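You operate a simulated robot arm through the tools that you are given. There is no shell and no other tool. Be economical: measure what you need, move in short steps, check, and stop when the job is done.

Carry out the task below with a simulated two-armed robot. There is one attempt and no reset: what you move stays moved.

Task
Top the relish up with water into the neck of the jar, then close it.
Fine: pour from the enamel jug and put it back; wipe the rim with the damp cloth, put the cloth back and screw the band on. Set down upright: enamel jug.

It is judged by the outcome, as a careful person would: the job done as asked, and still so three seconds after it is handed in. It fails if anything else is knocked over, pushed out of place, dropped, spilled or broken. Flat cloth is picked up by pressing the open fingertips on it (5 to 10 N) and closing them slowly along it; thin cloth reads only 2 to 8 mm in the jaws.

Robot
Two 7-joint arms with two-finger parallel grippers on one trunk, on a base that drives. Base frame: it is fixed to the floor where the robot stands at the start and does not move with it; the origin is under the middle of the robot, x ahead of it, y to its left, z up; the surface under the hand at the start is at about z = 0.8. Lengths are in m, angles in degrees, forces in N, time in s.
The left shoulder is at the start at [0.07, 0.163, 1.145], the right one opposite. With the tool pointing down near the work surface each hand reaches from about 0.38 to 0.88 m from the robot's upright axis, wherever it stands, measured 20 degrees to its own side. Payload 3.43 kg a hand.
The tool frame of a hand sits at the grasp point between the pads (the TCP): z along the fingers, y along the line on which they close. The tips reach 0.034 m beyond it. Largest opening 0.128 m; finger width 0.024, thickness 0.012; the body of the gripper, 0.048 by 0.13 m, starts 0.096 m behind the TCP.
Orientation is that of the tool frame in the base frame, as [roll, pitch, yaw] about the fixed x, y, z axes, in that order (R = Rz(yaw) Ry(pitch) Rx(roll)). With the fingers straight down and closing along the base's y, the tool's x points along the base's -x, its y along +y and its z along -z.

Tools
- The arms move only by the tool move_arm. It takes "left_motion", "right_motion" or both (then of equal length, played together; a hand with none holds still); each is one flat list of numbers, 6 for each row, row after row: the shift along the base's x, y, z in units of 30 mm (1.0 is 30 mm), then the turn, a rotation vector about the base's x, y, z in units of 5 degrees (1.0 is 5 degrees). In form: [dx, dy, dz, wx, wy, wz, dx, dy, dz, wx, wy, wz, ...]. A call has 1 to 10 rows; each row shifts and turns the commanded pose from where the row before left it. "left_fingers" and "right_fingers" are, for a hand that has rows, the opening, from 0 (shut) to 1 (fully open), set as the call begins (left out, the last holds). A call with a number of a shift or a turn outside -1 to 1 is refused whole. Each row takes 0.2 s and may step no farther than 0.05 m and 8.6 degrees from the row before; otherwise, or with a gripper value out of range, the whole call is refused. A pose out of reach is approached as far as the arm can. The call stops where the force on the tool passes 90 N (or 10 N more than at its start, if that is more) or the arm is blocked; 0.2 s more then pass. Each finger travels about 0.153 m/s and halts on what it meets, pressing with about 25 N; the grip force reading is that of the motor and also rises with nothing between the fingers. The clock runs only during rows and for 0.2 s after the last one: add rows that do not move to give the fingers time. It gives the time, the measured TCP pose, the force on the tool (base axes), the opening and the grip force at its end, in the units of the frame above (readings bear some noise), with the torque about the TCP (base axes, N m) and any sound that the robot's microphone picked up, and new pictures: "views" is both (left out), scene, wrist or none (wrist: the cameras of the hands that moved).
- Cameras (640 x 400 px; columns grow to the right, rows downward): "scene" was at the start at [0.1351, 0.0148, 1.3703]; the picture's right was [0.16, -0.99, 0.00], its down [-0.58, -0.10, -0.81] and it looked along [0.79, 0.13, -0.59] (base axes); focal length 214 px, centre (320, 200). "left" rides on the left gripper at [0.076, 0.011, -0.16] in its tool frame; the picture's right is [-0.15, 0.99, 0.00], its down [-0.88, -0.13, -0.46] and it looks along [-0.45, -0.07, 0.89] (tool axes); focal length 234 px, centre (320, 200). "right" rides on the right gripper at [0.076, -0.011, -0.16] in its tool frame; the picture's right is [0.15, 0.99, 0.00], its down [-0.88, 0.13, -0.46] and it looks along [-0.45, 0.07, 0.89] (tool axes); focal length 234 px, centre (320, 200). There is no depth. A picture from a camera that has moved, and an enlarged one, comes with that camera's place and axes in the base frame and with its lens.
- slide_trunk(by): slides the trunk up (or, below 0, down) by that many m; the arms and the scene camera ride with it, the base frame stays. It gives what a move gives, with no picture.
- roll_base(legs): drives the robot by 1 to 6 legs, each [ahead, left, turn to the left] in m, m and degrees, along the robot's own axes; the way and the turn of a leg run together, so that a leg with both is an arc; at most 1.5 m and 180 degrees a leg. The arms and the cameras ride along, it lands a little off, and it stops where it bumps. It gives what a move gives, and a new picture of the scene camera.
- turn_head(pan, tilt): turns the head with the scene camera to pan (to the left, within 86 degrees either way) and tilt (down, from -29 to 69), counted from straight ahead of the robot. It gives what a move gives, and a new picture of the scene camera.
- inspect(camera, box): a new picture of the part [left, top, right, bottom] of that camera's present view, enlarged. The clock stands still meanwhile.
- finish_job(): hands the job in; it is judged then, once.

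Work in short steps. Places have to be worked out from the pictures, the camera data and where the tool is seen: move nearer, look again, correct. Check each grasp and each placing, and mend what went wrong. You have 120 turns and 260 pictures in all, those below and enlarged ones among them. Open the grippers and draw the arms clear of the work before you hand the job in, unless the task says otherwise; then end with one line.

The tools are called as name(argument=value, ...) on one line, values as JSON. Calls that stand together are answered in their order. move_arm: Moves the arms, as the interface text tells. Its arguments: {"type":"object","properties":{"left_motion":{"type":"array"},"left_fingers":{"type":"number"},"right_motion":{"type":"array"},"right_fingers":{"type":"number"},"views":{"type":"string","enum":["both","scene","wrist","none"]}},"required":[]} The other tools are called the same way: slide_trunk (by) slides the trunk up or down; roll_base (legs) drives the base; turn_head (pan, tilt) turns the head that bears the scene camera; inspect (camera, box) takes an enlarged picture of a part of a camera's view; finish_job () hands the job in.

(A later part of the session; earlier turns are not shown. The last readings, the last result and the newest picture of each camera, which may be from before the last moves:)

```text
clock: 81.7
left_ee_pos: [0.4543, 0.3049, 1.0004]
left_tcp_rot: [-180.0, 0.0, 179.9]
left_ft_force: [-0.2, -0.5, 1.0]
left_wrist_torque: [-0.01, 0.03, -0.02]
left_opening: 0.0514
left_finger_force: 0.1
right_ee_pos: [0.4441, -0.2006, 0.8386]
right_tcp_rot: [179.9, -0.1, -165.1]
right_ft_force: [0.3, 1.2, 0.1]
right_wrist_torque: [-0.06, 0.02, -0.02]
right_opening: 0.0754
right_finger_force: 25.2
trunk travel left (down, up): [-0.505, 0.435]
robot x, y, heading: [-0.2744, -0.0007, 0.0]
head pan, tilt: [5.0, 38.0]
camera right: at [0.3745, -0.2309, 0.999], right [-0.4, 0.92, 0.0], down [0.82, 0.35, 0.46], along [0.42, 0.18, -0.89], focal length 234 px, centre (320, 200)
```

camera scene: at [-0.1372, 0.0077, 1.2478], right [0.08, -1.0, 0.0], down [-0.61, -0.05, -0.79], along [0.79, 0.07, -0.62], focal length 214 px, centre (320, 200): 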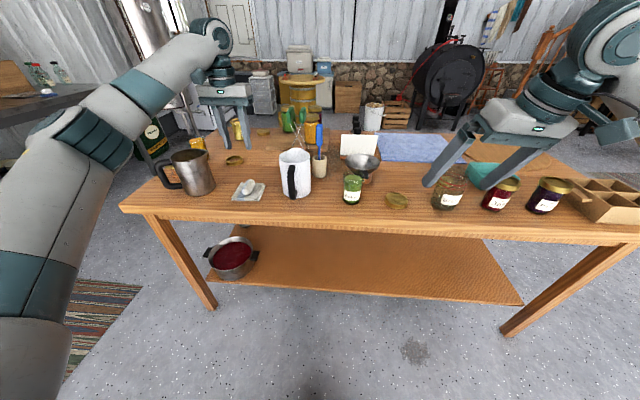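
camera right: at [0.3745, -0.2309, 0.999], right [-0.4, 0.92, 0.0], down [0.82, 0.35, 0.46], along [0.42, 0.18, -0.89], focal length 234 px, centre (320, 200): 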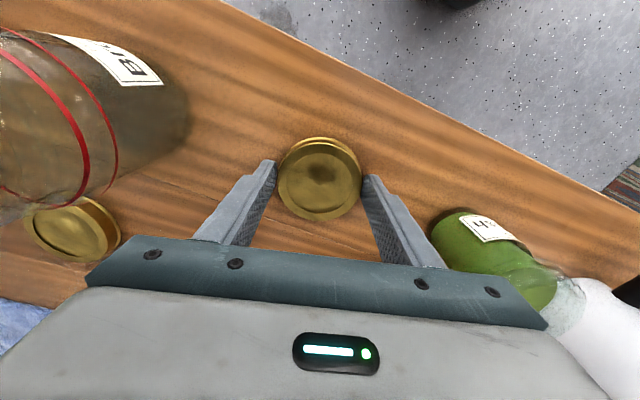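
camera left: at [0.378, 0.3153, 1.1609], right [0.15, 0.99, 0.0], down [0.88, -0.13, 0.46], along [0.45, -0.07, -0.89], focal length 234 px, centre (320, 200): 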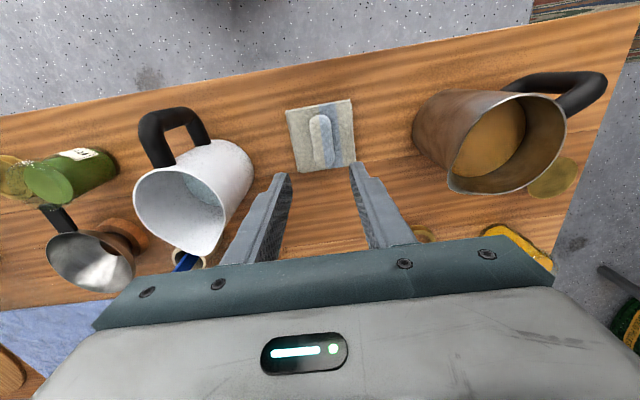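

Lid gripped (75 mm). Lift and carry it over the jar.

move_arm(right_motion=[0, 0, 0.5, 0, 0, 0, 0, 0, 1, 0, 0, 0, 0, 0, 1, 0, 0, 0, 0, 0, 1, 0, 0, 0, 0, 0.8, 0.2, 0, 0, 0, 0.05, 1, 0, 0, 0, 0, 0.05, 1, 0, 0, 0, 0, 0.05, 1, 0, 0, 0, 0, 0.05, 1, 0, 0, 0, 0, 0, 0.35, 0, 0, 0, 0], views="both")

inspect(camera="scene", box=[316, 140, 396, 210])

```text
clock: 83.9
left_ee_pos: [0.4552, 0.3027, 1.0009]
left_tcp_rot: [180.0, 0.2, 179.8]
left_ft_force: [-0.3, 1.0, 0.0]
left_wrist_torque: [0.03, 0.0, -0.02]
left_opening: 0.0512
left_finger_force: 0.0
right_ee_pos: [0.4496, -0.0447, 0.9507]
right_tcp_rot: [179.8, -0.1, -165.1]
right_ft_force: [-0.3, -0.2, 0.6]
right_wrist_torque: [0.0, 0.0, -0.03]
right_opening: 0.0753
right_finger_force: 24.9
trunk travel left (down, up): [-0.505, 0.435]
robot x, y, heading: [-0.2728, 0.0043, -0.4]
head pan, tilt: [5.0, 38.0]
camera scene: at [-0.1363, 0.0081, 1.2477], right [0.08, -1.0, 0.0], down [-0.61, -0.05, -0.79], along [0.79, 0.07, -0.62], focal length 214 px, centre (320, 200)
camera right: at [0.3805, -0.0757, 1.1107], right [-0.4, 0.92, 0.0], down [0.82, 0.35, 0.46], along [0.42, 0.18, -0.89], focal length 234 px, centre (320, 200)
```

scene: 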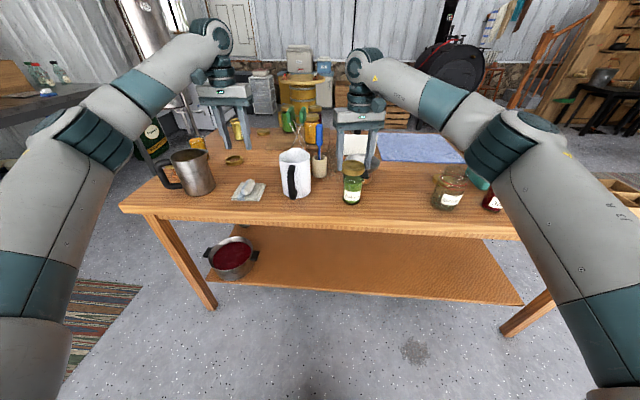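
right: 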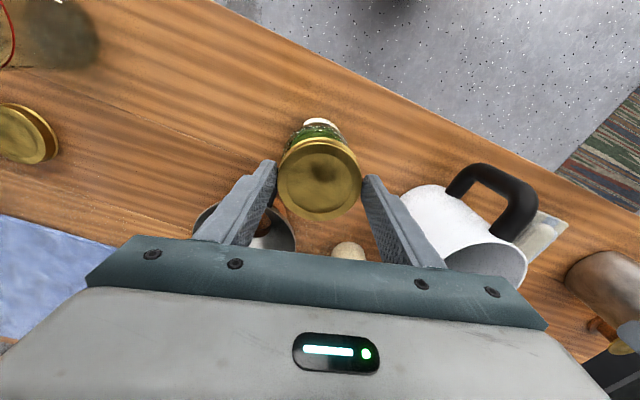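

```text
5.71 times, centred on (356, 175) of scene
camera zoom: at [-0.1363, 0.0081, 1.2477], right [0.08, -1.0, 0.0], down [-0.61, -0.05, -0.79], along [0.79, 0.07, -0.62], focal length 1226 px, centre (114, 343)
```

zoom: 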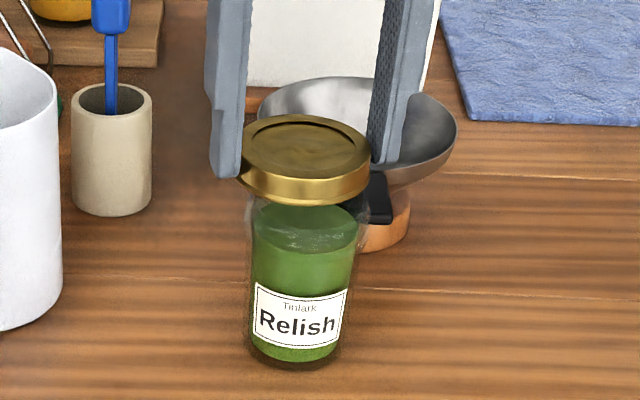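

Lid is ~2 mm too far +y; correct, and lower toward the rim.

move_arm(right_motion=[0.04, -0.06, -0.4, 0, 0, 0, 0, 0, -0.3, 0, 0, 0, 0, 0, 0, 0, 0, 0], views="none")

inspect(camera="scene", box=[326, 160, 376, 210])

inspect(camera="right", box=[260, 90, 380, 230])

```text
clock: 84.7
left_ee_pos: [0.4541, 0.3054, 1.0017]
left_tcp_rot: [180.0, 0.2, 180.0]
left_ft_force: [-0.3, -0.8, 0.2]
left_wrist_torque: [0.01, -0.01, -0.02]
left_opening: 0.0512
left_finger_force: 0.1
right_ee_pos: [0.451, -0.0461, 0.9313]
right_tcp_rot: [179.7, 0.0, -165.1]
right_ft_force: [2.3, -0.1, 15.7]
right_wrist_torque: [-0.15, 0.12, 0.0]
right_opening: 0.0755
right_finger_force: 25.1
trunk travel left (down, up): [-0.505, 0.435]
robot x, y, heading: [-0.2724, 0.0006, -0.2]
head pan, tilt: [5.0, 38.0]
```

```text
8.00 times, centred on (351, 185) of scene
camera zoom: at [-0.1376, 0.0086, 1.248], right [0.08, -1.0, 0.0], down [-0.61, -0.05, -0.79], along [0.79, 0.07, -0.62], focal length 1716 px, centre (72, 320)
```

zoom: 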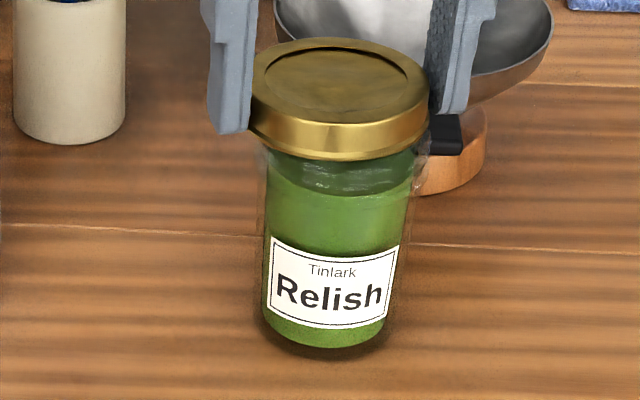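

```text
2.86 times, centred on (320, 160) of right
camera zoom: at [0.3804, -0.0771, 1.0913], right [-0.4, 0.92, 0.0], down [0.82, 0.35, 0.46], along [0.42, 0.18, -0.89], focal length 669 px, centre (320, 314)
```

zoom: 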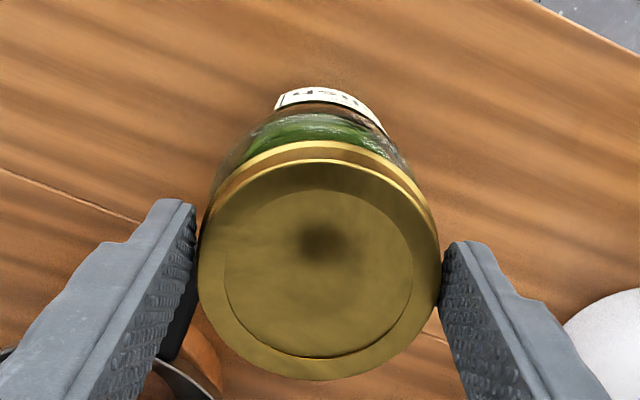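

Lid sits on the rim (contact at 15 N). Start screwing clockwise with a gentle downward follow.

move_arm(right_motion=[0, 0, 0, 0, 0, -0.6, 0, 0, 0, 0, 0, -0.8, 0, 0, -0.01, 0, 0, -0.8, 0, 0, -0.01, 0, 0, -0.8, 0, 0, -0.01, 0, 0, -0.8, 0, 0, 0, 0, 0, -0.8], views="none")

inspect(camera="scene", box=[326, 160, 376, 210])

```text
clock: 86.1
left_ee_pos: [0.4533, 0.3033, 1.0004]
left_tcp_rot: [-180.0, 0.2, 179.9]
left_ft_force: [0.9, 0.5, -0.7]
left_wrist_torque: [-0.01, -0.01, 0.01]
left_opening: 0.0512
left_finger_force: 0.1
right_ee_pos: [0.45, -0.0466, 0.9293]
right_tcp_rot: [179.8, 0.0, 171.7]
right_ft_force: [2.5, -1.4, 11.8]
right_wrist_torque: [-0.21, 0.08, 0.06]
right_opening: 0.0754
right_finger_force: 24.7
trunk travel left (down, up): [-0.505, 0.435]
robot x, y, heading: [-0.271, -0.0006, 0.1]
head pan, tilt: [5.0, 38.0]
```

```text
8.00 times, centred on (351, 185) of scene
camera zoom: at [-0.1375, 0.0083, 1.2479], right [0.08, -1.0, 0.0], down [-0.61, -0.05, -0.79], along [0.79, 0.07, -0.62], focal length 1716 px, centre (72, 320)
```

zoom: 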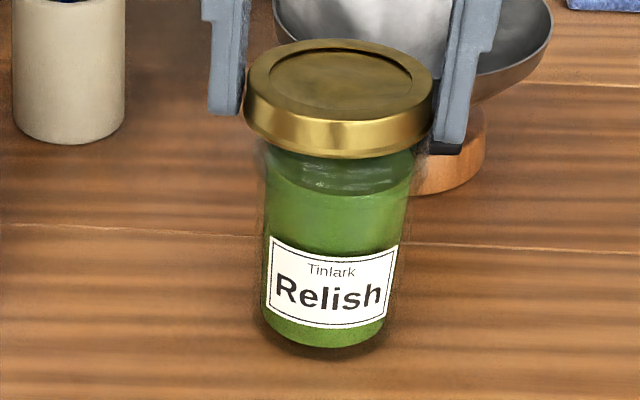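

The jar isn't turning and the lid has dropped 2 mm. Continue turning with downward follow.

move_arm(right_motion=[0, 0, -0.01, 0, 0, -1, 0, 0, -0.01, 0, 0, -1, 0, 0, -0.01, 0, 0, -1, 0, 0, -0.01, 0, 0, -1, 0, 0, -0.01, 0, 0, -1, 0, 0, -0.01, 0, 0, -1, 0, 0, -0.01, 0, 0, -1, 0, 0, -0.01, 0, 0, -1, 0, 0, -0.01, 0, 0, -1, 0, 0, -0.01, 0, 0, -1], views="none")

inspect(camera="scene", box=[326, 160, 376, 210])

```text
clock: 88.3
left_ee_pos: [0.4542, 0.3039, 1.0021]
left_tcp_rot: [180.0, 0.2, 179.9]
left_ft_force: [0.9, 0.0, -0.2]
left_wrist_torque: [-0.01, 0.01, 0.01]
left_opening: 0.0512
left_finger_force: 0.0
right_ee_pos: [0.4496, -0.0477, 0.9245]
right_tcp_rot: [179.7, -0.1, 121.7]
right_ft_force: [0.5, -0.3, 10.4]
right_wrist_torque: [-0.07, 0.22, 0.01]
right_opening: 0.0752
right_finger_force: 24.9
trunk travel left (down, up): [-0.505, 0.435]
robot x, y, heading: [-0.2753, 0.0027, -0.4]
head pan, tilt: [5.0, 38.0]
```

```text
8.00 times, centred on (351, 185) of scene
camera zoom: at [-0.1375, 0.0083, 1.2479], right [0.08, -1.0, 0.0], down [-0.61, -0.05, -0.79], along [0.79, 0.07, -0.62], focal length 1716 px, centre (72, 320)
```

zoom: 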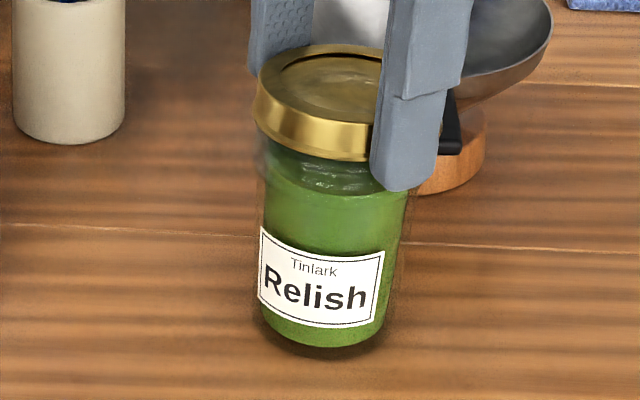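

Descending steadily (0.9245); the jar turned only slightly. Continue.

move_arm(right_motion=[0, 0, -0.005, 0, 0, -1, 0, 0, -0.01, 0, 0, -1, 0, 0, -0.01, 0, 0, -1, 0, 0, -0.01, 0, 0, -1, 0, 0, -0.01, 0, 0, -1, 0, 0, -0.01, 0, 0, -1, 0, 0, -0.01, 0, 0, -1, 0, 0, -0.01, 0, 0, -1], views="none")

inspect(camera="scene", box=[326, 160, 376, 210])

```text
clock: 90.1
left_ee_pos: [0.4539, 0.3053, 1.001]
left_tcp_rot: [-180.0, 0.1, 179.9]
left_ft_force: [0.1, 0.2, 0.4]
left_wrist_torque: [0.04, 0.0, 0.02]
left_opening: 0.0512
left_finger_force: 0.0
right_ee_pos: [0.4501, -0.048, 0.9224]
right_tcp_rot: [179.9, -0.1, 81.8]
right_ft_force: [-0.1, 0.8, 2.6]
right_wrist_torque: [0.0, 0.12, 0.01]
right_opening: 0.0736
right_finger_force: 24.8
trunk travel left (down, up): [-0.505, 0.435]
robot x, y, heading: [-0.2736, -0.0018, -0.5]
head pan, tilt: [5.0, 38.0]
```

```text
8.00 times, centred on (351, 185) of scene
camera zoom: at [-0.1367, 0.0084, 1.2478], right [0.08, -1.0, 0.0], down [-0.61, -0.05, -0.79], along [0.79, 0.07, -0.62], focal length 1716 px, centre (72, 320)
```

zoom: 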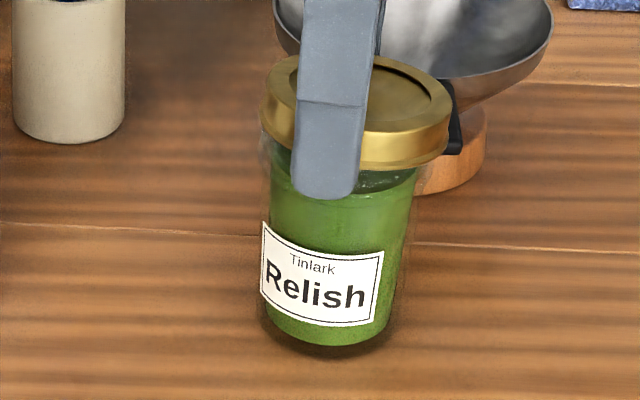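

The lid looks a little tilted now; check from the wrist camera.

inspect(camera="right", box=[230, 80, 410, 240])

inspect(camera="scene", box=[338, 160, 368, 190])

```text
2.50 times, centred on (320, 160) of right
camera zoom: at [0.4503, 0.0299, 1.0833], right [1.0, 0.0, 0.0], down [0.0, -0.89, 0.46], along [0.01, -0.46, -0.89], focal length 585 px, centre (320, 300)
```

zoom: 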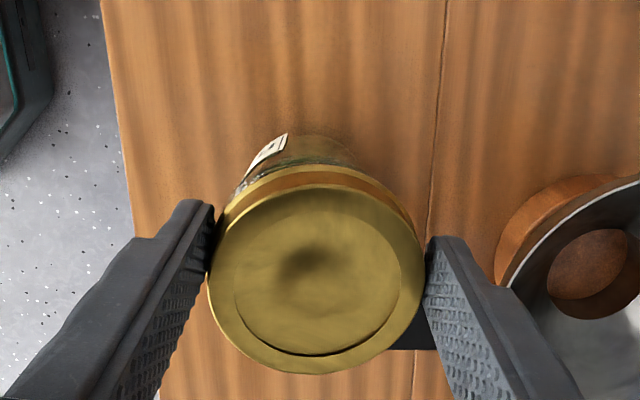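

```text
13.33 times, centred on (353, 175) of scene
camera zoom: at [-0.1367, 0.0084, 1.2478], right [0.08, -1.0, 0.0], down [-0.61, -0.05, -0.79], along [0.79, 0.07, -0.62], focal length 2860 px, centre (-120, 533)
```

zoom: 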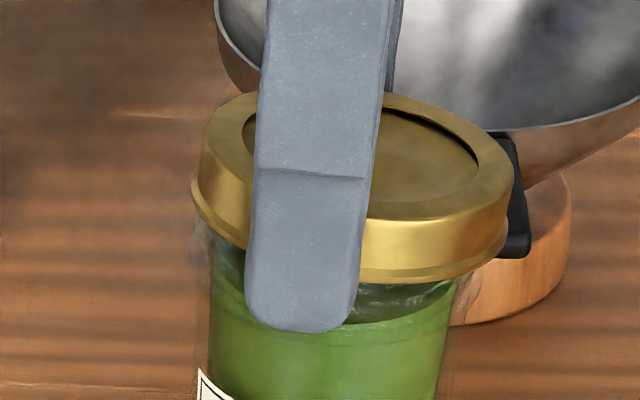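

The lid has tilted in the grip and isn't seated properly. I lift it off to look at the jar and lid separately.

move_arm(right_motion=[0, 0, 0.2, 0, 0, 0, 0, 0, 0.4, 0, 0, 0, 0, 0, 0.7, 0, 0, 0, 0, 0, 0, 0, 0, 0], views="none")

inspect(camera="scene", box=[330, 150, 376, 210])

```text
clock: 91.1
left_ee_pos: [0.4548, 0.3049, 1.0021]
left_tcp_rot: [180.0, 0.1, 179.9]
left_ft_force: [0.5, -0.3, 0.2]
left_wrist_torque: [0.03, -0.02, 0.02]
left_opening: 0.0511
left_finger_force: 0.1
right_ee_pos: [0.451, -0.0478, 0.9624]
right_tcp_rot: [179.8, 0.0, 81.9]
right_ft_force: [1.1, 0.4, 0.2]
right_wrist_torque: [0.01, 0.07, 0.01]
right_opening: 0.0733
right_finger_force: 24.7
trunk travel left (down, up): [-0.505, 0.435]
robot x, y, heading: [-0.2718, -0.0035, -0.0]
head pan, tilt: [5.0, 38.0]
```

```text
6.67 times, centred on (353, 180) of scene
camera zoom: at [-0.136, 0.0082, 1.2476], right [0.08, -1.0, 0.0], down [-0.61, -0.05, -0.79], along [0.78, 0.07, -0.62], focal length 1430 px, centre (100, 333)
```

zoom: 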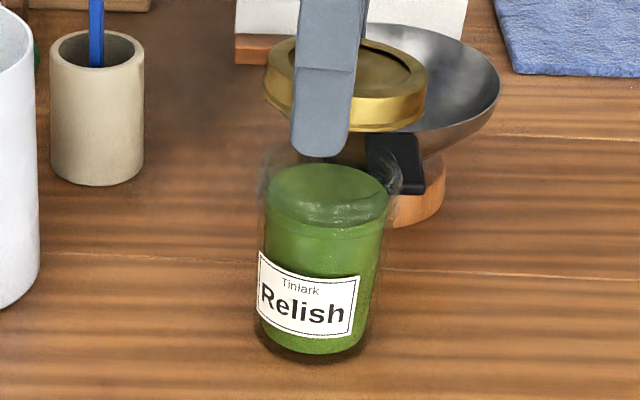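

The lid lifted off freely, so it wasn't engaged, and it's tilted in the grip. I put it back on the table at its old spot to level and re-grip it.

move_arm(right_motion=[0, -0.6, 0.2, 0, 0, 0, 0, -1, 0, 0, 0, 0, 0, -1, 0, 0, 0, 0, 0, -1, 0, 0, 0, 0, -0.2, -1, -0.3, 0, 0, 0, 0, -0.5, -0.8, 0, 0, 0, 0, 0, -1, 0, 0, 0, 0, 0, -1, 0, 0, 0, 0, 0, -0.6, 0, 0, 0, 0, 0, 0, 0, 0, 0], views="none")

inspect(camera="scene", box=[360, 160, 420, 215])

```text
clock: 93.3
left_ee_pos: [0.455, 0.3037, 1.0008]
left_tcp_rot: [180.0, 0.1, 179.9]
left_ft_force: [0.0, 0.1, -0.4]
left_wrist_torque: [-0.01, 0.0, -0.01]
left_opening: 0.0512
left_finger_force: 0.1
right_ee_pos: [0.4449, -0.1999, 0.8554]
right_tcp_rot: [179.8, 0.1, 81.9]
right_ft_force: [0.6, -0.1, 0.2]
right_wrist_torque: [-0.01, 0.0, 0.0]
right_opening: 0.073
right_finger_force: 25.2
trunk travel left (down, up): [-0.505, 0.435]
robot x, y, heading: [-0.2724, 0.0008, -0.5]
head pan, tilt: [5.0, 38.0]
```

```text
7.27 times, centred on (390, 188) of scene
camera zoom: at [-0.1365, 0.0084, 1.2477], right [0.08, -1.0, 0.0], down [-0.61, -0.05, -0.79], along [0.79, 0.07, -0.62], focal length 1560 px, centre (-189, 291)
```

zoom: 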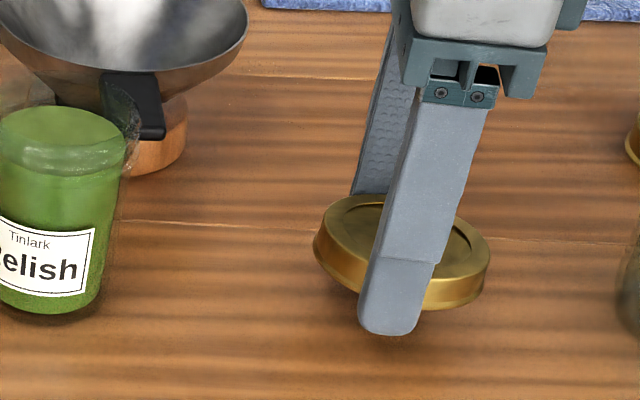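

The lid slid up in the fingers a little. Lower until it nearly touches, then open slightly.

move_arm(right_motion=[0, 0, -0.4, 0, 0, 0, 0, 0, -0.18, 0, 0, 0, 0, 0, 0, 0, 0, 0], views="none")

move_arm(right_motion=[0, 0, 0, 0, 0, 0, 0, 0, 0, 0, 0, 0], right_fingers=0.62, views="none")

inspect(camera="scene", box=[360, 160, 420, 215])

```text
clock: 94.1
left_ee_pos: [0.4538, 0.3045, 1.0002]
left_tcp_rot: [-180.0, 0.2, 179.9]
left_ft_force: [-0.2, -0.8, -0.3]
left_wrist_torque: [0.0, 0.0, -0.01]
left_opening: 0.0512
left_finger_force: 0.0
right_ee_pos: [0.4459, -0.1998, 0.8383]
right_tcp_rot: [179.8, 0.0, 81.8]
right_ft_force: [0.1, 0.2, -0.6]
right_wrist_torque: [-0.02, 0.01, 0.02]
right_opening: 0.0732
right_finger_force: 25.2
trunk travel left (down, up): [-0.505, 0.435]
robot x, y, heading: [-0.2685, -0.003, -0.4]
head pan, tilt: [5.0, 38.0]
```

```text
clock: 94.7
left_ee_pos: [0.4549, 0.3041, 1.0015]
left_tcp_rot: [-179.9, 0.1, 179.9]
left_ft_force: [1.4, 0.4, 0.3]
left_wrist_torque: [0.0, -0.01, 0.0]
left_opening: 0.0511
left_finger_force: 0.1
right_ee_pos: [0.4451, -0.1994, 0.8397]
right_tcp_rot: [179.8, -0.1, 81.9]
right_ft_force: [0.2, -0.3, -0.6]
right_wrist_torque: [0.03, 0.01, -0.03]
right_opening: 0.0794
right_finger_force: 0.0
trunk travel left (down, up): [-0.505, 0.435]
robot x, y, heading: [-0.2705, 0.0003, -0.1]
head pan, tilt: [5.0, 38.0]
```

```text
7.27 times, centred on (390, 188) of scene
camera zoom: at [-0.1364, 0.0083, 1.2477], right [0.08, -1.0, 0.0], down [-0.61, -0.05, -0.79], along [0.79, 0.07, -0.62], focal length 1560 px, centre (-189, 291)
```

zoom: 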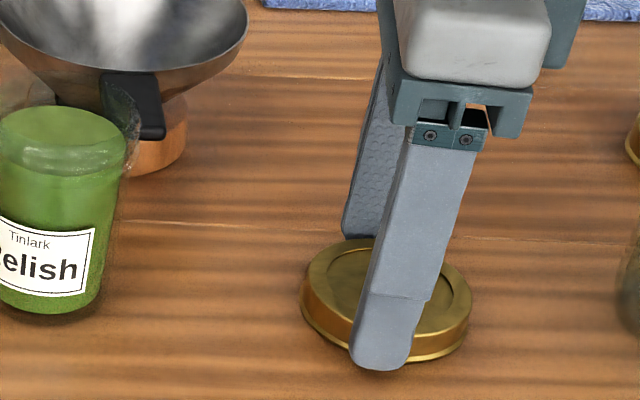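

Lid lies flat. Now I use the right hand to find the jar's exact axis: raise, open, go over the jar neck at this yaw.

move_arm(right_motion=[0, 0, 1, 0, 0, 0, 0, 0, 1, 0, 0, 0, 0, 0, 1, 0, 0, 0, 0, 0, 1, 0, 0, 0, 0, 1, 0.8, 0, 0, 0, 0, 1, 0, 0, 0, 0, 0.1, 1, 0, 0, 0, 0, 0.1, 1, 0, 0, 0, 0, 0, 1, 0, 0, 0, 0, 0, 0.1, 0, 0, 0, 0], right_fingers=0.75, views="wrist")

inspect(camera="scene", box=[330, 150, 376, 210])

```text
clock: 96.9
left_ee_pos: [0.4554, 0.3045, 1.0016]
left_tcp_rot: [-180.0, 0.1, 179.9]
left_ft_force: [0.2, -0.8, -0.1]
left_wrist_torque: [0.02, -0.01, -0.04]
left_opening: 0.0513
left_finger_force: 0.2
right_ee_pos: [0.4504, -0.0465, 0.9837]
right_tcp_rot: [179.8, -0.1, 81.9]
right_ft_force: [0.1, -0.3, -0.4]
right_wrist_torque: [0.02, 0.0, 0.0]
right_opening: 0.0958
right_finger_force: 0.0
trunk travel left (down, up): [-0.505, 0.435]
robot x, y, heading: [-0.2702, -0.0015, -0.3]
head pan, tilt: [5.0, 38.0]
camera right: at [0.4509, 0.0293, 1.1433], right [1.0, 0.01, 0.0], down [0.0, -0.89, 0.46], along [0.01, -0.46, -0.89], focal length 234 px, centre (320, 200)
```

right: 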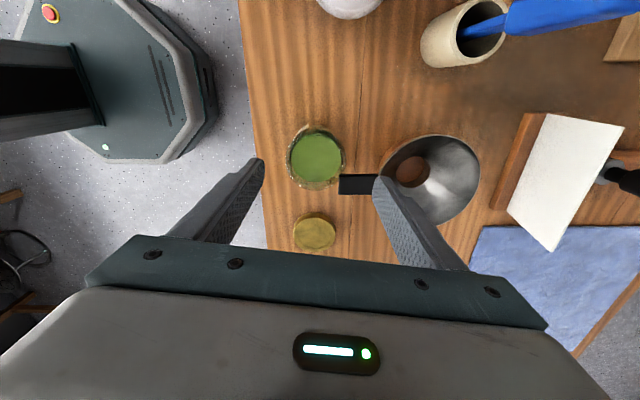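

```text
6.67 times, centred on (353, 180) of scene
camera zoom: at [-0.1364, 0.0078, 1.2477], right [0.08, -1.0, 0.0], down [-0.61, -0.05, -0.79], along [0.79, 0.07, -0.62], focal length 1430 px, centre (100, 333)
```

zoom: 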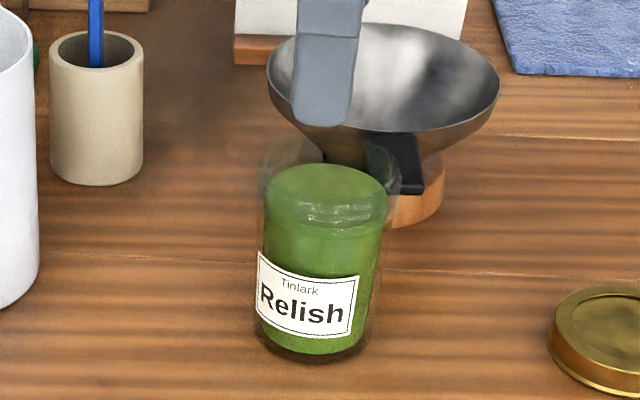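

The wrist view shows the jar from above; measure it precisely.

inspect(camera="right", box=[260, 100, 420, 220])

```text
3.33 times, centred on (340, 160) of right
camera zoom: at [0.4509, 0.0293, 1.1433], right [1.0, 0.01, 0.0], down [0.0, -0.89, 0.46], along [0.01, -0.46, -0.89], focal length 781 px, centre (253, 333)
```

zoom: 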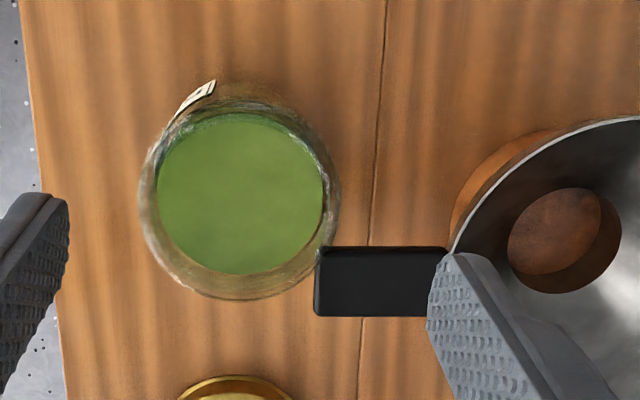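

Jar axis is ≈(0.4475,−0.0485) — the lid was ~4 mm off before. Go back to the lid while rotating the wrist back.

move_arm(right_motion=[0, 0, 0.3, 0, 0, 1, 0, -0.6, 0, 0, 0, 1, 0, -0.6, 0, 0, 0, 1, 0, -0.6, 0, 0, 0, 1, 0, -0.6, 0, 0, 0, 1, 0, -0.6, 0, 0, 0, 1, 0, -0.6, 0, 0, 0, 1, 0, -0.6, 0, 0, 0, 1, -0.1, -0.6, 0, 0, 0, 1, -0.08, -0.3, 0, 0, 0, 1], views="none")

move_arm(right_motion=[0, 0, 0, 0, 0, 1, 0, 0, 0, 0, 0, 1, 0, 0, 0, 0, 0, 1, 0, 0, 0, 0, 0, 1, 0, 0, 0, 0, 0, 1, 0, 0, -0.3, 0, 0, 1, 0, 0, -0.5, 0, 0, 1, 0, 0, -0.5, 0, 0, 1, 0, 0, -0.5, 0, 0, 1, 0, 0, -0.5, 0, 0, 1], views="none")

inspect(camera="right", box=[220, 80, 420, 230])

```text
clock: 99.1
left_ee_pos: [0.4555, 0.304, 1.0006]
left_tcp_rot: [179.9, 0.0, 180.0]
left_ft_force: [0.0, -0.4, 0.2]
left_wrist_torque: [-0.02, 0.01, -0.03]
left_opening: 0.0512
left_finger_force: 0.0
right_ee_pos: [0.4456, -0.1994, 0.9917]
right_tcp_rot: [179.8, -0.1, 132.0]
right_ft_force: [0.2, 0.0, -0.6]
right_wrist_torque: [0.02, 0.02, 0.03]
right_opening: 0.0961
right_finger_force: 0.1
trunk travel left (down, up): [-0.505, 0.435]
robot x, y, heading: [-0.2729, -0.0005, -0.1]
head pan, tilt: [5.0, 38.0]
```

```text
clock: 101.3
left_ee_pos: [0.4562, 0.3044, 1.0014]
left_tcp_rot: [180.0, 0.1, 179.9]
left_ft_force: [-0.3, -0.1, -0.6]
left_wrist_torque: [-0.02, 0.03, -0.01]
left_opening: 0.0513
left_finger_force: 0.1
right_ee_pos: [0.4458, -0.1997, 0.9225]
right_tcp_rot: [179.8, -0.1, -178.1]
right_ft_force: [-0.6, -0.2, 0.0]
right_wrist_torque: [-0.03, -0.02, -0.01]
right_opening: 0.0959
right_finger_force: 0.0
trunk travel left (down, up): [-0.505, 0.435]
robot x, y, heading: [-0.2698, -0.0009, -0.2]
head pan, tilt: [5.0, 38.0]
```

```text
2.67 times, centred on (320, 155) of right
camera zoom: at [0.3714, -0.2141, 1.0828], right [-0.18, 0.98, 0.0], down [0.88, 0.16, 0.46], along [0.45, 0.09, -0.89], focal length 624 px, centre (320, 320)
```

zoom: 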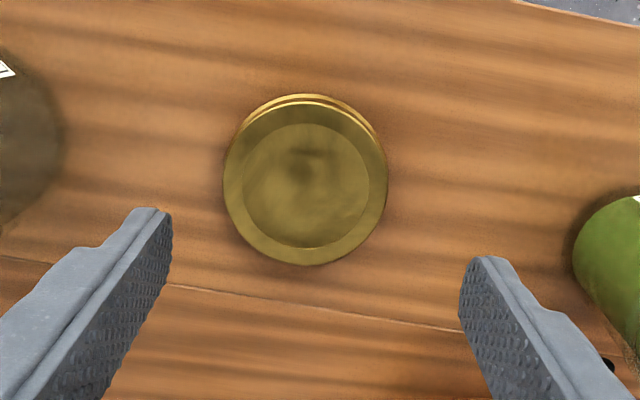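

Lid now at ≈(0.441,−0.207). Re-centre, finish the yaw and descend to look closer.

move_arm(right_motion=[-0.08, -0.12, -0.5, 0, 0, 1, -0.08, -0.13, -0.5, 0, 0, 1, 0, 0, -0.5, 0, 0, 0.6, 0, 0, 0, 0, 0, 0], right_fingers=0.75, views="none")

inspect(camera="right", box=[240, 120, 400, 240])

```text
clock: 102.3
left_ee_pos: [0.4552, 0.3047, 1.0012]
left_tcp_rot: [179.9, 0.2, 179.9]
left_ft_force: [-0.2, -0.4, 0.0]
left_wrist_torque: [-0.02, 0.0, -0.01]
left_opening: 0.0512
left_finger_force: 0.1
right_ee_pos: [0.4411, -0.2071, 0.8782]
right_tcp_rot: [179.9, 0.0, -165.0]
right_ft_force: [0.1, 0.4, 1.0]
right_wrist_torque: [0.03, 0.01, 0.01]
right_opening: 0.0959
right_finger_force: 0.0
trunk travel left (down, up): [-0.505, 0.435]
robot x, y, heading: [-0.2737, 0.0042, -0.2]
head pan, tilt: [5.0, 38.0]
```

```text
3.33 times, centred on (320, 180) of right
camera zoom: at [0.371, -0.2376, 1.0384], right [-0.4, 0.92, 0.0], down [0.82, 0.35, 0.46], along [0.42, 0.18, -0.89], focal length 781 px, centre (320, 267)
```

zoom: 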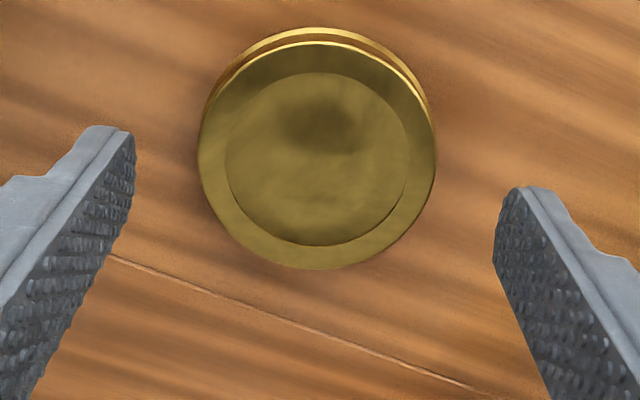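

Centred within 1 mm. Descend and grip.

move_arm(right_motion=[-0.02, -0.03, -0.7, 0, 0, 0, 0, 0, -0.6, 0, 0, 0, 0, 0, 0, 0, 0, 0], views="none")

move_arm(right_motion=[0, 0, 0, 0, 0, 0, 0, 0, 0, 0, 0, 0, 0, 0, 0, 0, 0, 0], right_fingers=0, views="none")

inspect(camera="right", box=[240, 120, 400, 240])

```text
clock: 103.1
left_ee_pos: [0.4551, 0.3047, 1.0019]
left_tcp_rot: [180.0, 0.0, 180.0]
left_ft_force: [0.0, 0.2, -0.7]
left_wrist_torque: [-0.02, 0.02, 0.04]
left_opening: 0.0513
left_finger_force: 0.1
right_ee_pos: [0.4403, -0.2087, 0.8397]
right_tcp_rot: [179.8, 0.0, -165.1]
right_ft_force: [0.6, 0.0, -0.4]
right_wrist_torque: [0.0, -0.01, 0.01]
right_opening: 0.0959
right_finger_force: 0.0
trunk travel left (down, up): [-0.505, 0.435]
robot x, y, heading: [-0.2695, 0.0025, -0.1]
head pan, tilt: [5.0, 38.0]
```

```text
clock: 103.9
left_ee_pos: [0.4545, 0.3034, 1.0021]
left_tcp_rot: [179.9, 0.1, 179.9]
left_ft_force: [0.3, -1.3, -0.3]
left_wrist_torque: [0.03, 0.0, 0.0]
left_opening: 0.0514
left_finger_force: 0.0
right_ee_pos: [0.4402, -0.2082, 0.8394]
right_tcp_rot: [179.8, -0.1, -165.2]
right_ft_force: [0.4, -0.3, -0.2]
right_wrist_torque: [-0.02, -0.01, 0.0]
right_opening: 0.0738
right_finger_force: 24.6
trunk travel left (down, up): [-0.505, 0.435]
robot x, y, heading: [-0.2709, -0.0003, 0.0]
head pan, tilt: [5.0, 38.0]
```

```text
3.33 times, centred on (320, 180) of right
camera zoom: at [0.371, -0.2388, 0.9994], right [-0.4, 0.92, 0.0], down [0.82, 0.35, 0.46], along [0.42, 0.18, -0.89], focal length 781 px, centre (320, 267)
```

zoom: 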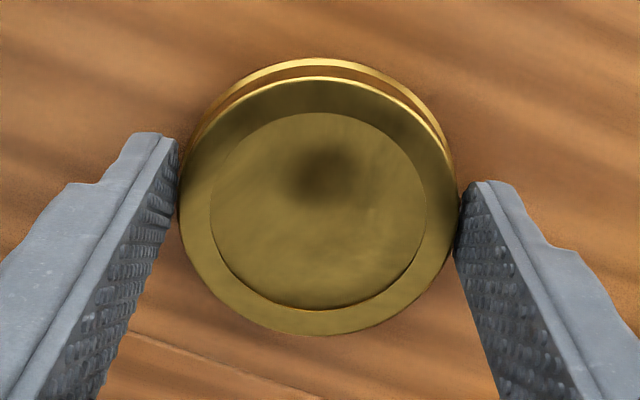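

Grip is centred (0.4402,−0.2082). Lift and carry to the jar axis (0.4475,−0.0485).

move_arm(right_motion=[0, 0, 0.5, 0, 0, 0, 0, 0, 1, 0, 0, 0, 0, 0, 1, 0, 0, 0, 0, 0, 1, 0, 0, 0, 0.05, 0.9, 0.3, 0, 0, 0, 0.05, 1, 0, 0, 0, 0, 0.05, 1, 0, 0, 0, 0, 0.05, 1, 0, 0, 0, 0, 0.04, 1, 0, 0, 0, 0, 0, 0.42, 0, 0, 0, 0], views="none")

inspect(camera="scene", box=[330, 150, 376, 210])

```text
clock: 106.1
left_ee_pos: [0.4556, 0.3038, 1.0002]
left_tcp_rot: [-180.0, 0.2, 179.9]
left_ft_force: [1.0, 0.7, 0.1]
left_wrist_torque: [-0.02, -0.01, -0.01]
left_opening: 0.0513
left_finger_force: 0.1
right_ee_pos: [0.4478, -0.0493, 0.9535]
right_tcp_rot: [179.8, -0.1, -165.0]
right_ft_force: [-0.7, 0.1, -0.7]
right_wrist_torque: [-0.05, 0.01, -0.01]
right_opening: 0.0741
right_finger_force: 24.8
trunk travel left (down, up): [-0.505, 0.435]
robot x, y, heading: [-0.2677, -0.0021, -0.2]
head pan, tilt: [5.0, 38.0]
```

```text
6.67 times, centred on (353, 180) of scene
camera zoom: at [-0.1363, 0.0083, 1.2477], right [0.08, -1.0, 0.0], down [-0.61, -0.05, -0.79], along [0.79, 0.07, -0.62], focal length 1430 px, centre (100, 333)
```

zoom: 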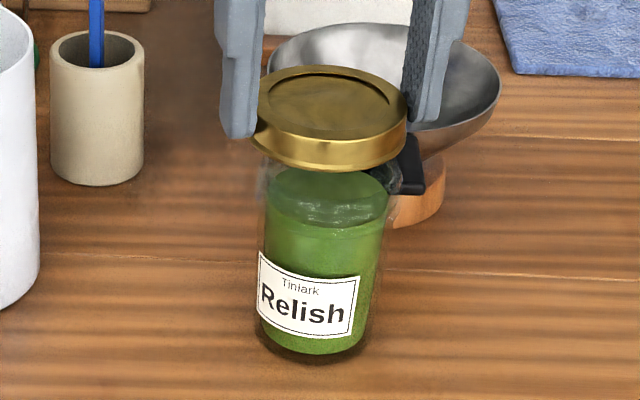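

Aligned in this view. Lower with small steps and watch for the contact height.

move_arm(right_motion=[0, 0.02, -0.3, 0, 0, 0, 0, 0, -0.2, 0, 0, 0, 0, 0, -0.1, 0, 0, 0, 0, 0, 0, 0, 0, 0], views="none")

move_arm(right_motion=[0, 0, -0.1, 0, 0, 0, 0, 0, 0, 0, 0, 0], views="none")

```text
clock: 107.1
left_ee_pos: [0.4554, 0.3046, 1.0031]
left_tcp_rot: [-180.0, 0.2, 179.9]
left_ft_force: [-0.7, 1.2, 0.2]
left_wrist_torque: [0.01, -0.01, -0.02]
left_opening: 0.0511
left_finger_force: 0.1
right_ee_pos: [0.4484, -0.0477, 0.9361]
right_tcp_rot: [179.8, 0.2, -165.2]
right_ft_force: [2.7, -0.8, 8.8]
right_wrist_torque: [-0.28, -0.02, 0.02]
right_opening: 0.0741
right_finger_force: 24.8
trunk travel left (down, up): [-0.505, 0.435]
robot x, y, heading: [-0.2717, -0.0007, -0.2]
head pan, tilt: [5.0, 38.0]
```

```text
clock: 107.7
left_ee_pos: [0.4526, 0.305, 1.0017]
left_tcp_rot: [180.0, 0.2, 179.9]
left_ft_force: [-0.1, 0.4, 0.6]
left_wrist_torque: [-0.01, 0.02, 0.0]
left_opening: 0.0514
left_finger_force: 0.1
right_ee_pos: [0.4459, -0.0478, 0.9331]
right_tcp_rot: [179.8, 0.0, -164.9]
right_ft_force: [-2.4, 1.7, 11.0]
right_wrist_torque: [-0.15, 0.29, -0.15]
right_opening: 0.0733
right_finger_force: 25.3
trunk travel left (down, up): [-0.505, 0.435]
robot x, y, heading: [-0.2699, -0.0008, -0.0]
head pan, tilt: [5.0, 38.0]
```

Torque shows the (−x,−y) edge of the lid is resting on the rim, so the lid must shift that way. Back off 3 mm, shift 2.5 mm, and re-lower.

move_arm(right_motion=[0, 0, 0.15, 0, 0, 0, -0.05, -0.08, 0, 0, 0, 0, 0, 0, -0.1, 0, 0, 0, 0, 0, 0, 0, 0, 0], views="none")

move_arm(right_motion=[0, 0, -0.1, 0, 0, 0, 0, 0, 0, 0, 0, 0], views="none")

inspect(camera="scene", box=[334, 160, 370, 196])

inspect(camera="right", box=[240, 100, 400, 220])

```text
clock: 108.7
left_ee_pos: [0.4549, 0.3055, 1.0009]
left_tcp_rot: [180.0, 0.0, 179.9]
left_ft_force: [0.3, 0.3, 0.1]
left_wrist_torque: [0.01, -0.02, -0.02]
left_opening: 0.0515
left_finger_force: 0.1
right_ee_pos: [0.4457, -0.0516, 0.9341]
right_tcp_rot: [179.9, 0.0, -165.2]
right_ft_force: [-0.1, 0.2, 4.7]
right_wrist_torque: [-0.02, 0.13, 0.0]
right_opening: 0.0733
right_finger_force: 24.5
trunk travel left (down, up): [-0.505, 0.435]
robot x, y, heading: [-0.2741, 0.0001, -0.3]
head pan, tilt: [5.0, 38.0]
```

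```text
clock: 109.3
left_ee_pos: [0.4544, 0.3051, 1.0014]
left_tcp_rot: [-180.0, 0.2, 179.9]
left_ft_force: [-0.7, 0.0, 0.2]
left_wrist_torque: [-0.02, 0.03, 0.01]
left_opening: 0.0514
left_finger_force: 0.2
right_ee_pos: [0.445, -0.0499, 0.9327]
right_tcp_rot: [179.8, 0.1, -165.1]
right_ft_force: [1.3, 0.1, 12.7]
right_wrist_torque: [-0.1, 0.27, -0.11]
right_opening: 0.0725
right_finger_force: 24.9
trunk travel left (down, up): [-0.505, 0.435]
robot x, y, heading: [-0.2729, 0.0002, -0.3]
head pan, tilt: [5.0, 38.0]
```

```text
11.11 times, centred on (352, 178) of scene
camera zoom: at [-0.1376, 0.0087, 1.248], right [0.08, -1.0, 0.0], down [-0.61, -0.05, -0.79], along [0.79, 0.07, -0.61], focal length 2383 px, centre (-36, 444)
```

zoom: 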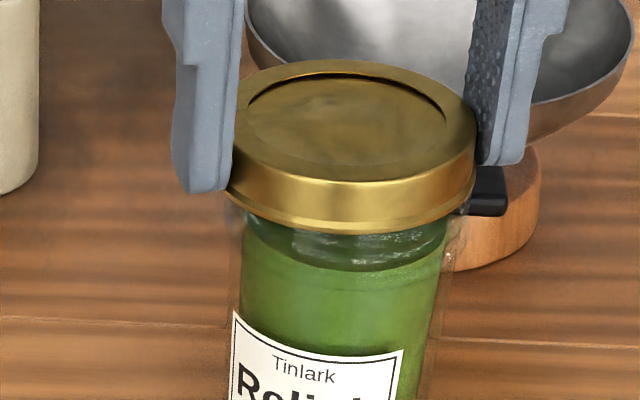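

```text
3.33 times, centred on (320, 160) of right
camera zoom: at [0.3755, -0.0809, 1.0923], right [-0.4, 0.92, 0.0], down [0.82, 0.35, 0.46], along [0.42, 0.18, -0.89], focal length 781 px, centre (320, 333)
```

zoom: 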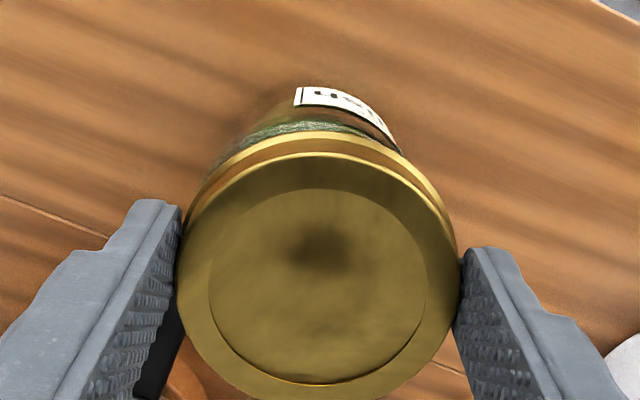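

The lid now sits level ~4 mm over the rim. I over-pushed last time; now turn clockwise with only the existing preload.

move_arm(right_motion=[0, 0.03, 0, 0, 0, -0.7, 0, 0, 0, 0, 0, -0.7, 0, 0, 0, 0, 0, -0.7, 0, 0, 0, 0, 0, -0.7, 0, 0, 0, 0, 0, -0.7, 0, 0, 0, 0, 0, -0.7, 0, 0, 0, 0, 0, -0.7, 0, 0, 0, 0, 0, -0.7], views="none")

inspect(camera="scene", box=[334, 160, 370, 196])

```text
clock: 111.1
left_ee_pos: [0.4541, 0.3049, 1.0013]
left_tcp_rot: [180.0, 0.2, 179.9]
left_ft_force: [0.2, -0.2, 0.0]
left_wrist_torque: [-0.02, 0.02, 0.03]
left_opening: 0.0511
left_finger_force: 0.1
right_ee_pos: [0.4453, -0.049, 0.9303]
right_tcp_rot: [179.8, -0.2, 166.8]
right_ft_force: [0.1, -3.3, 6.0]
right_wrist_torque: [-0.17, 0.13, 0.06]
right_opening: 0.072
right_finger_force: 24.9
trunk travel left (down, up): [-0.505, 0.435]
robot x, y, heading: [-0.2733, 0.0035, -0.4]
head pan, tilt: [5.0, 38.0]
```

```text
11.11 times, centred on (352, 178) of scene
camera zoom: at [-0.1371, 0.008, 1.2478], right [0.08, -1.0, 0.0], down [-0.61, -0.05, -0.79], along [0.79, 0.07, -0.62], focal length 2383 px, centre (-36, 444)
```

zoom: 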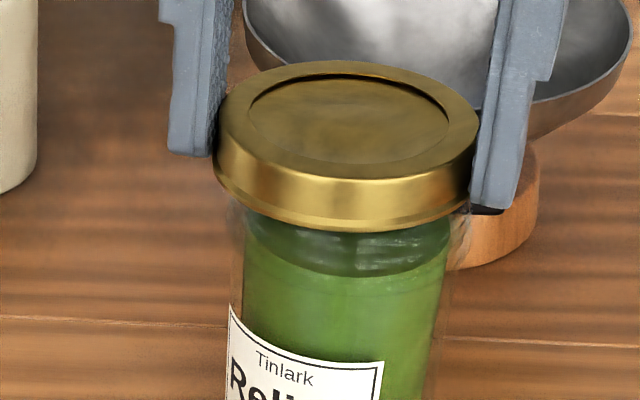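

The jar turns along with the lid, so I need the left hand to hold the jar. First lift the lid off and move it aside, while the left hand comes over (high above the jug) to re-measure the jar from above.

move_arm(right_motion=[0, 0, 0.3, 0, 0, 0, 0, 0, 1, 0, 0, 0, 0, 0, 0.7, 0, 0, 0, 0, -1, 0, 0, 0, 0, 0, -1, 0, 0, 0, 0, 0, -1, 0, 0, 0, 0, 0, -1, 0, 0, 0, 0, 0, -1, 0, 0, 0, 0, 0, -0.5, 0, 0, 0, 0], left_motion=[0, 0, 1, 0, 0, 0, 0, 0, 1, 0, 0, 0, 0, -0.6, 0.3, 0, 0, 0, -0.4, -1, 0, 0, 0, 0, -0.4, -1, 0, 0, 0, 0, -0.4, -1, 0, 0, 0, 0, -0.4, -1, 0, 0, 0, 0, -0.4, -1, 0, 0, 0, 0, -0.4, -1, 0, 0, 0, 0], views="none")

move_arm(left_motion=[-0.3, -1, 0, 0, 0, 0, -0.3, -1, 0, 0, 0, 0, 0, -1, 0, 0, 0, 0, 0, -1, 0, 0, 0, 0, 0, -1, 0, 0, 0, 0, 0, -0.1, 0, 0, 0, 0], left_fingers=0.8, views="both")

```text
clock: 113.1
left_ee_pos: [0.3827, 0.1055, 1.0699]
left_tcp_rot: [-180.0, 0.2, 179.8]
left_ft_force: [-0.2, -0.4, -0.5]
left_wrist_torque: [0.0, -0.02, -0.01]
left_opening: 0.0512
left_finger_force: 0.1
right_ee_pos: [0.4458, -0.2159, 0.9898]
right_tcp_rot: [179.8, -0.1, 166.9]
right_ft_force: [-0.5, 0.7, 0.1]
right_wrist_torque: [0.02, 0.0, 0.04]
right_opening: 0.0722
right_finger_force: 24.9
trunk travel left (down, up): [-0.505, 0.435]
robot x, y, heading: [-0.2689, 0.0026, -0.3]
head pan, tilt: [5.0, 38.0]
```

```text
clock: 114.5
left_ee_pos: [0.3652, -0.0457, 1.0701]
left_tcp_rot: [-179.9, 0.1, 180.0]
left_ft_force: [0.2, 0.0, 0.2]
left_wrist_torque: [-0.01, 0.0, 0.03]
left_opening: 0.102
left_finger_force: 0.1
right_ee_pos: [0.4464, -0.2141, 0.9907]
right_tcp_rot: [179.8, -0.1, 166.9]
right_ft_force: [-0.6, 0.1, 0.3]
right_wrist_torque: [-0.02, 0.0, 0.01]
right_opening: 0.0721
right_finger_force: 24.5
trunk travel left (down, up): [-0.505, 0.435]
robot x, y, heading: [-0.271, 0.0014, 0.1]
head pan, tilt: [5.0, 38.0]
camera scene: at [-0.1364, 0.0089, 1.2477], right [0.08, -1.0, 0.0], down [-0.61, -0.05, -0.79], along [0.79, 0.07, -0.62], focal length 214 px, centre (320, 200)
camera left: at [0.2892, -0.0346, 1.2292], right [0.15, 0.99, 0.0], down [0.88, -0.13, 0.46], along [0.45, -0.07, -0.89], focal length 234 px, centre (320, 200)
```

scene: 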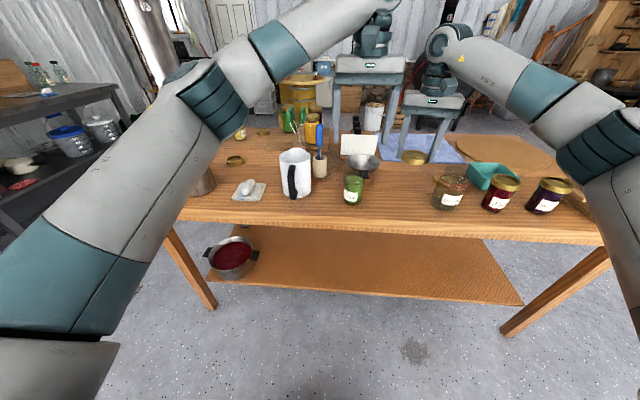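
left: 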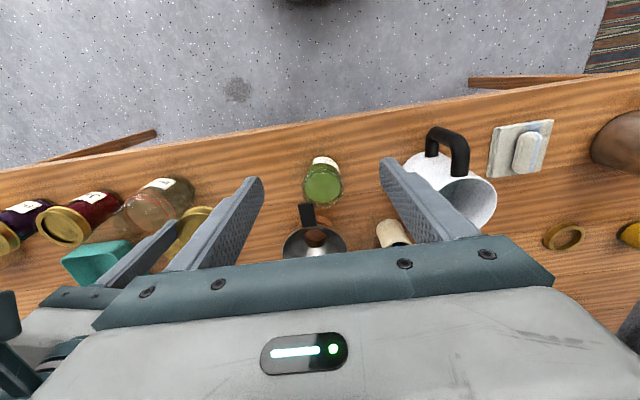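

inspect(camera="left", box=[280, 140, 360, 220])

inspect(camera="right", box=[230, 100, 420, 240])

inspect(camera="scene", box=[330, 140, 440, 210])

```text
5.00 times, centred on (320, 180) of left
camera zoom: at [0.2892, -0.0346, 1.2292], right [0.15, 0.99, 0.0], down [0.88, -0.13, 0.46], along [0.45, -0.07, -0.89], focal length 1171 px, centre (320, 300)
```

zoom: 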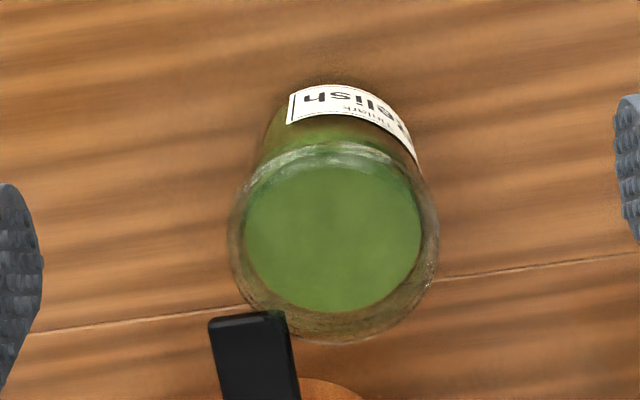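

```text
2.86 times, centred on (325, 170) of right
camera zoom: at [0.3704, -0.2087, 1.1515], right [0.08, 1.0, 0.0], down [0.89, -0.07, 0.46], along [0.45, -0.03, -0.89], focal length 669 px, centre (306, 286)
```

zoom: 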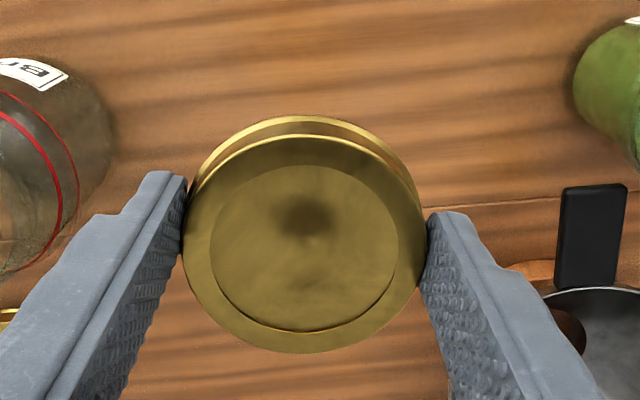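

```text
5.71 times, centred on (385, 175) of scene
camera zoom: at [-0.1364, 0.0089, 1.2477], right [0.08, -1.0, 0.0], down [-0.61, -0.05, -0.79], along [0.79, 0.07, -0.62], focal length 1226 px, centre (-51, 343)
```

zoom: 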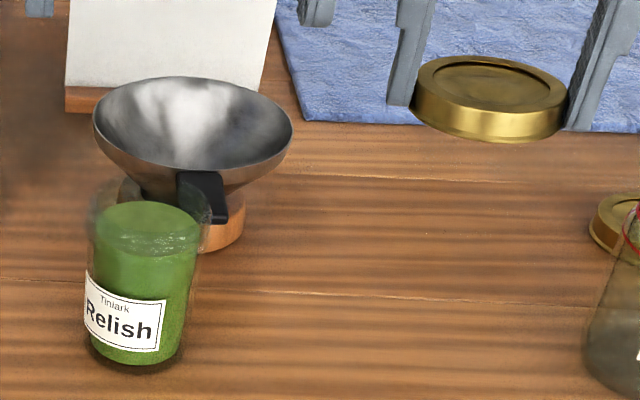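

Jar now reads ≈(0.4385,−0.053); it has shifted a few mm. Cross-check with the right camera before gripping.

inspect(camera="right", box=[380, 80, 500, 200])

```text
3.33 times, centred on (440, 140) of right
camera zoom: at [0.3704, -0.2087, 1.1515], right [0.08, 1.0, 0.0], down [0.89, -0.07, 0.46], along [0.45, -0.03, -0.89], focal length 781 px, centre (-80, 400)
```

zoom: 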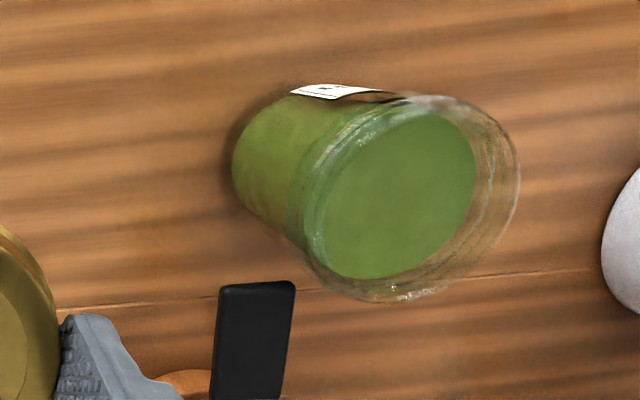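

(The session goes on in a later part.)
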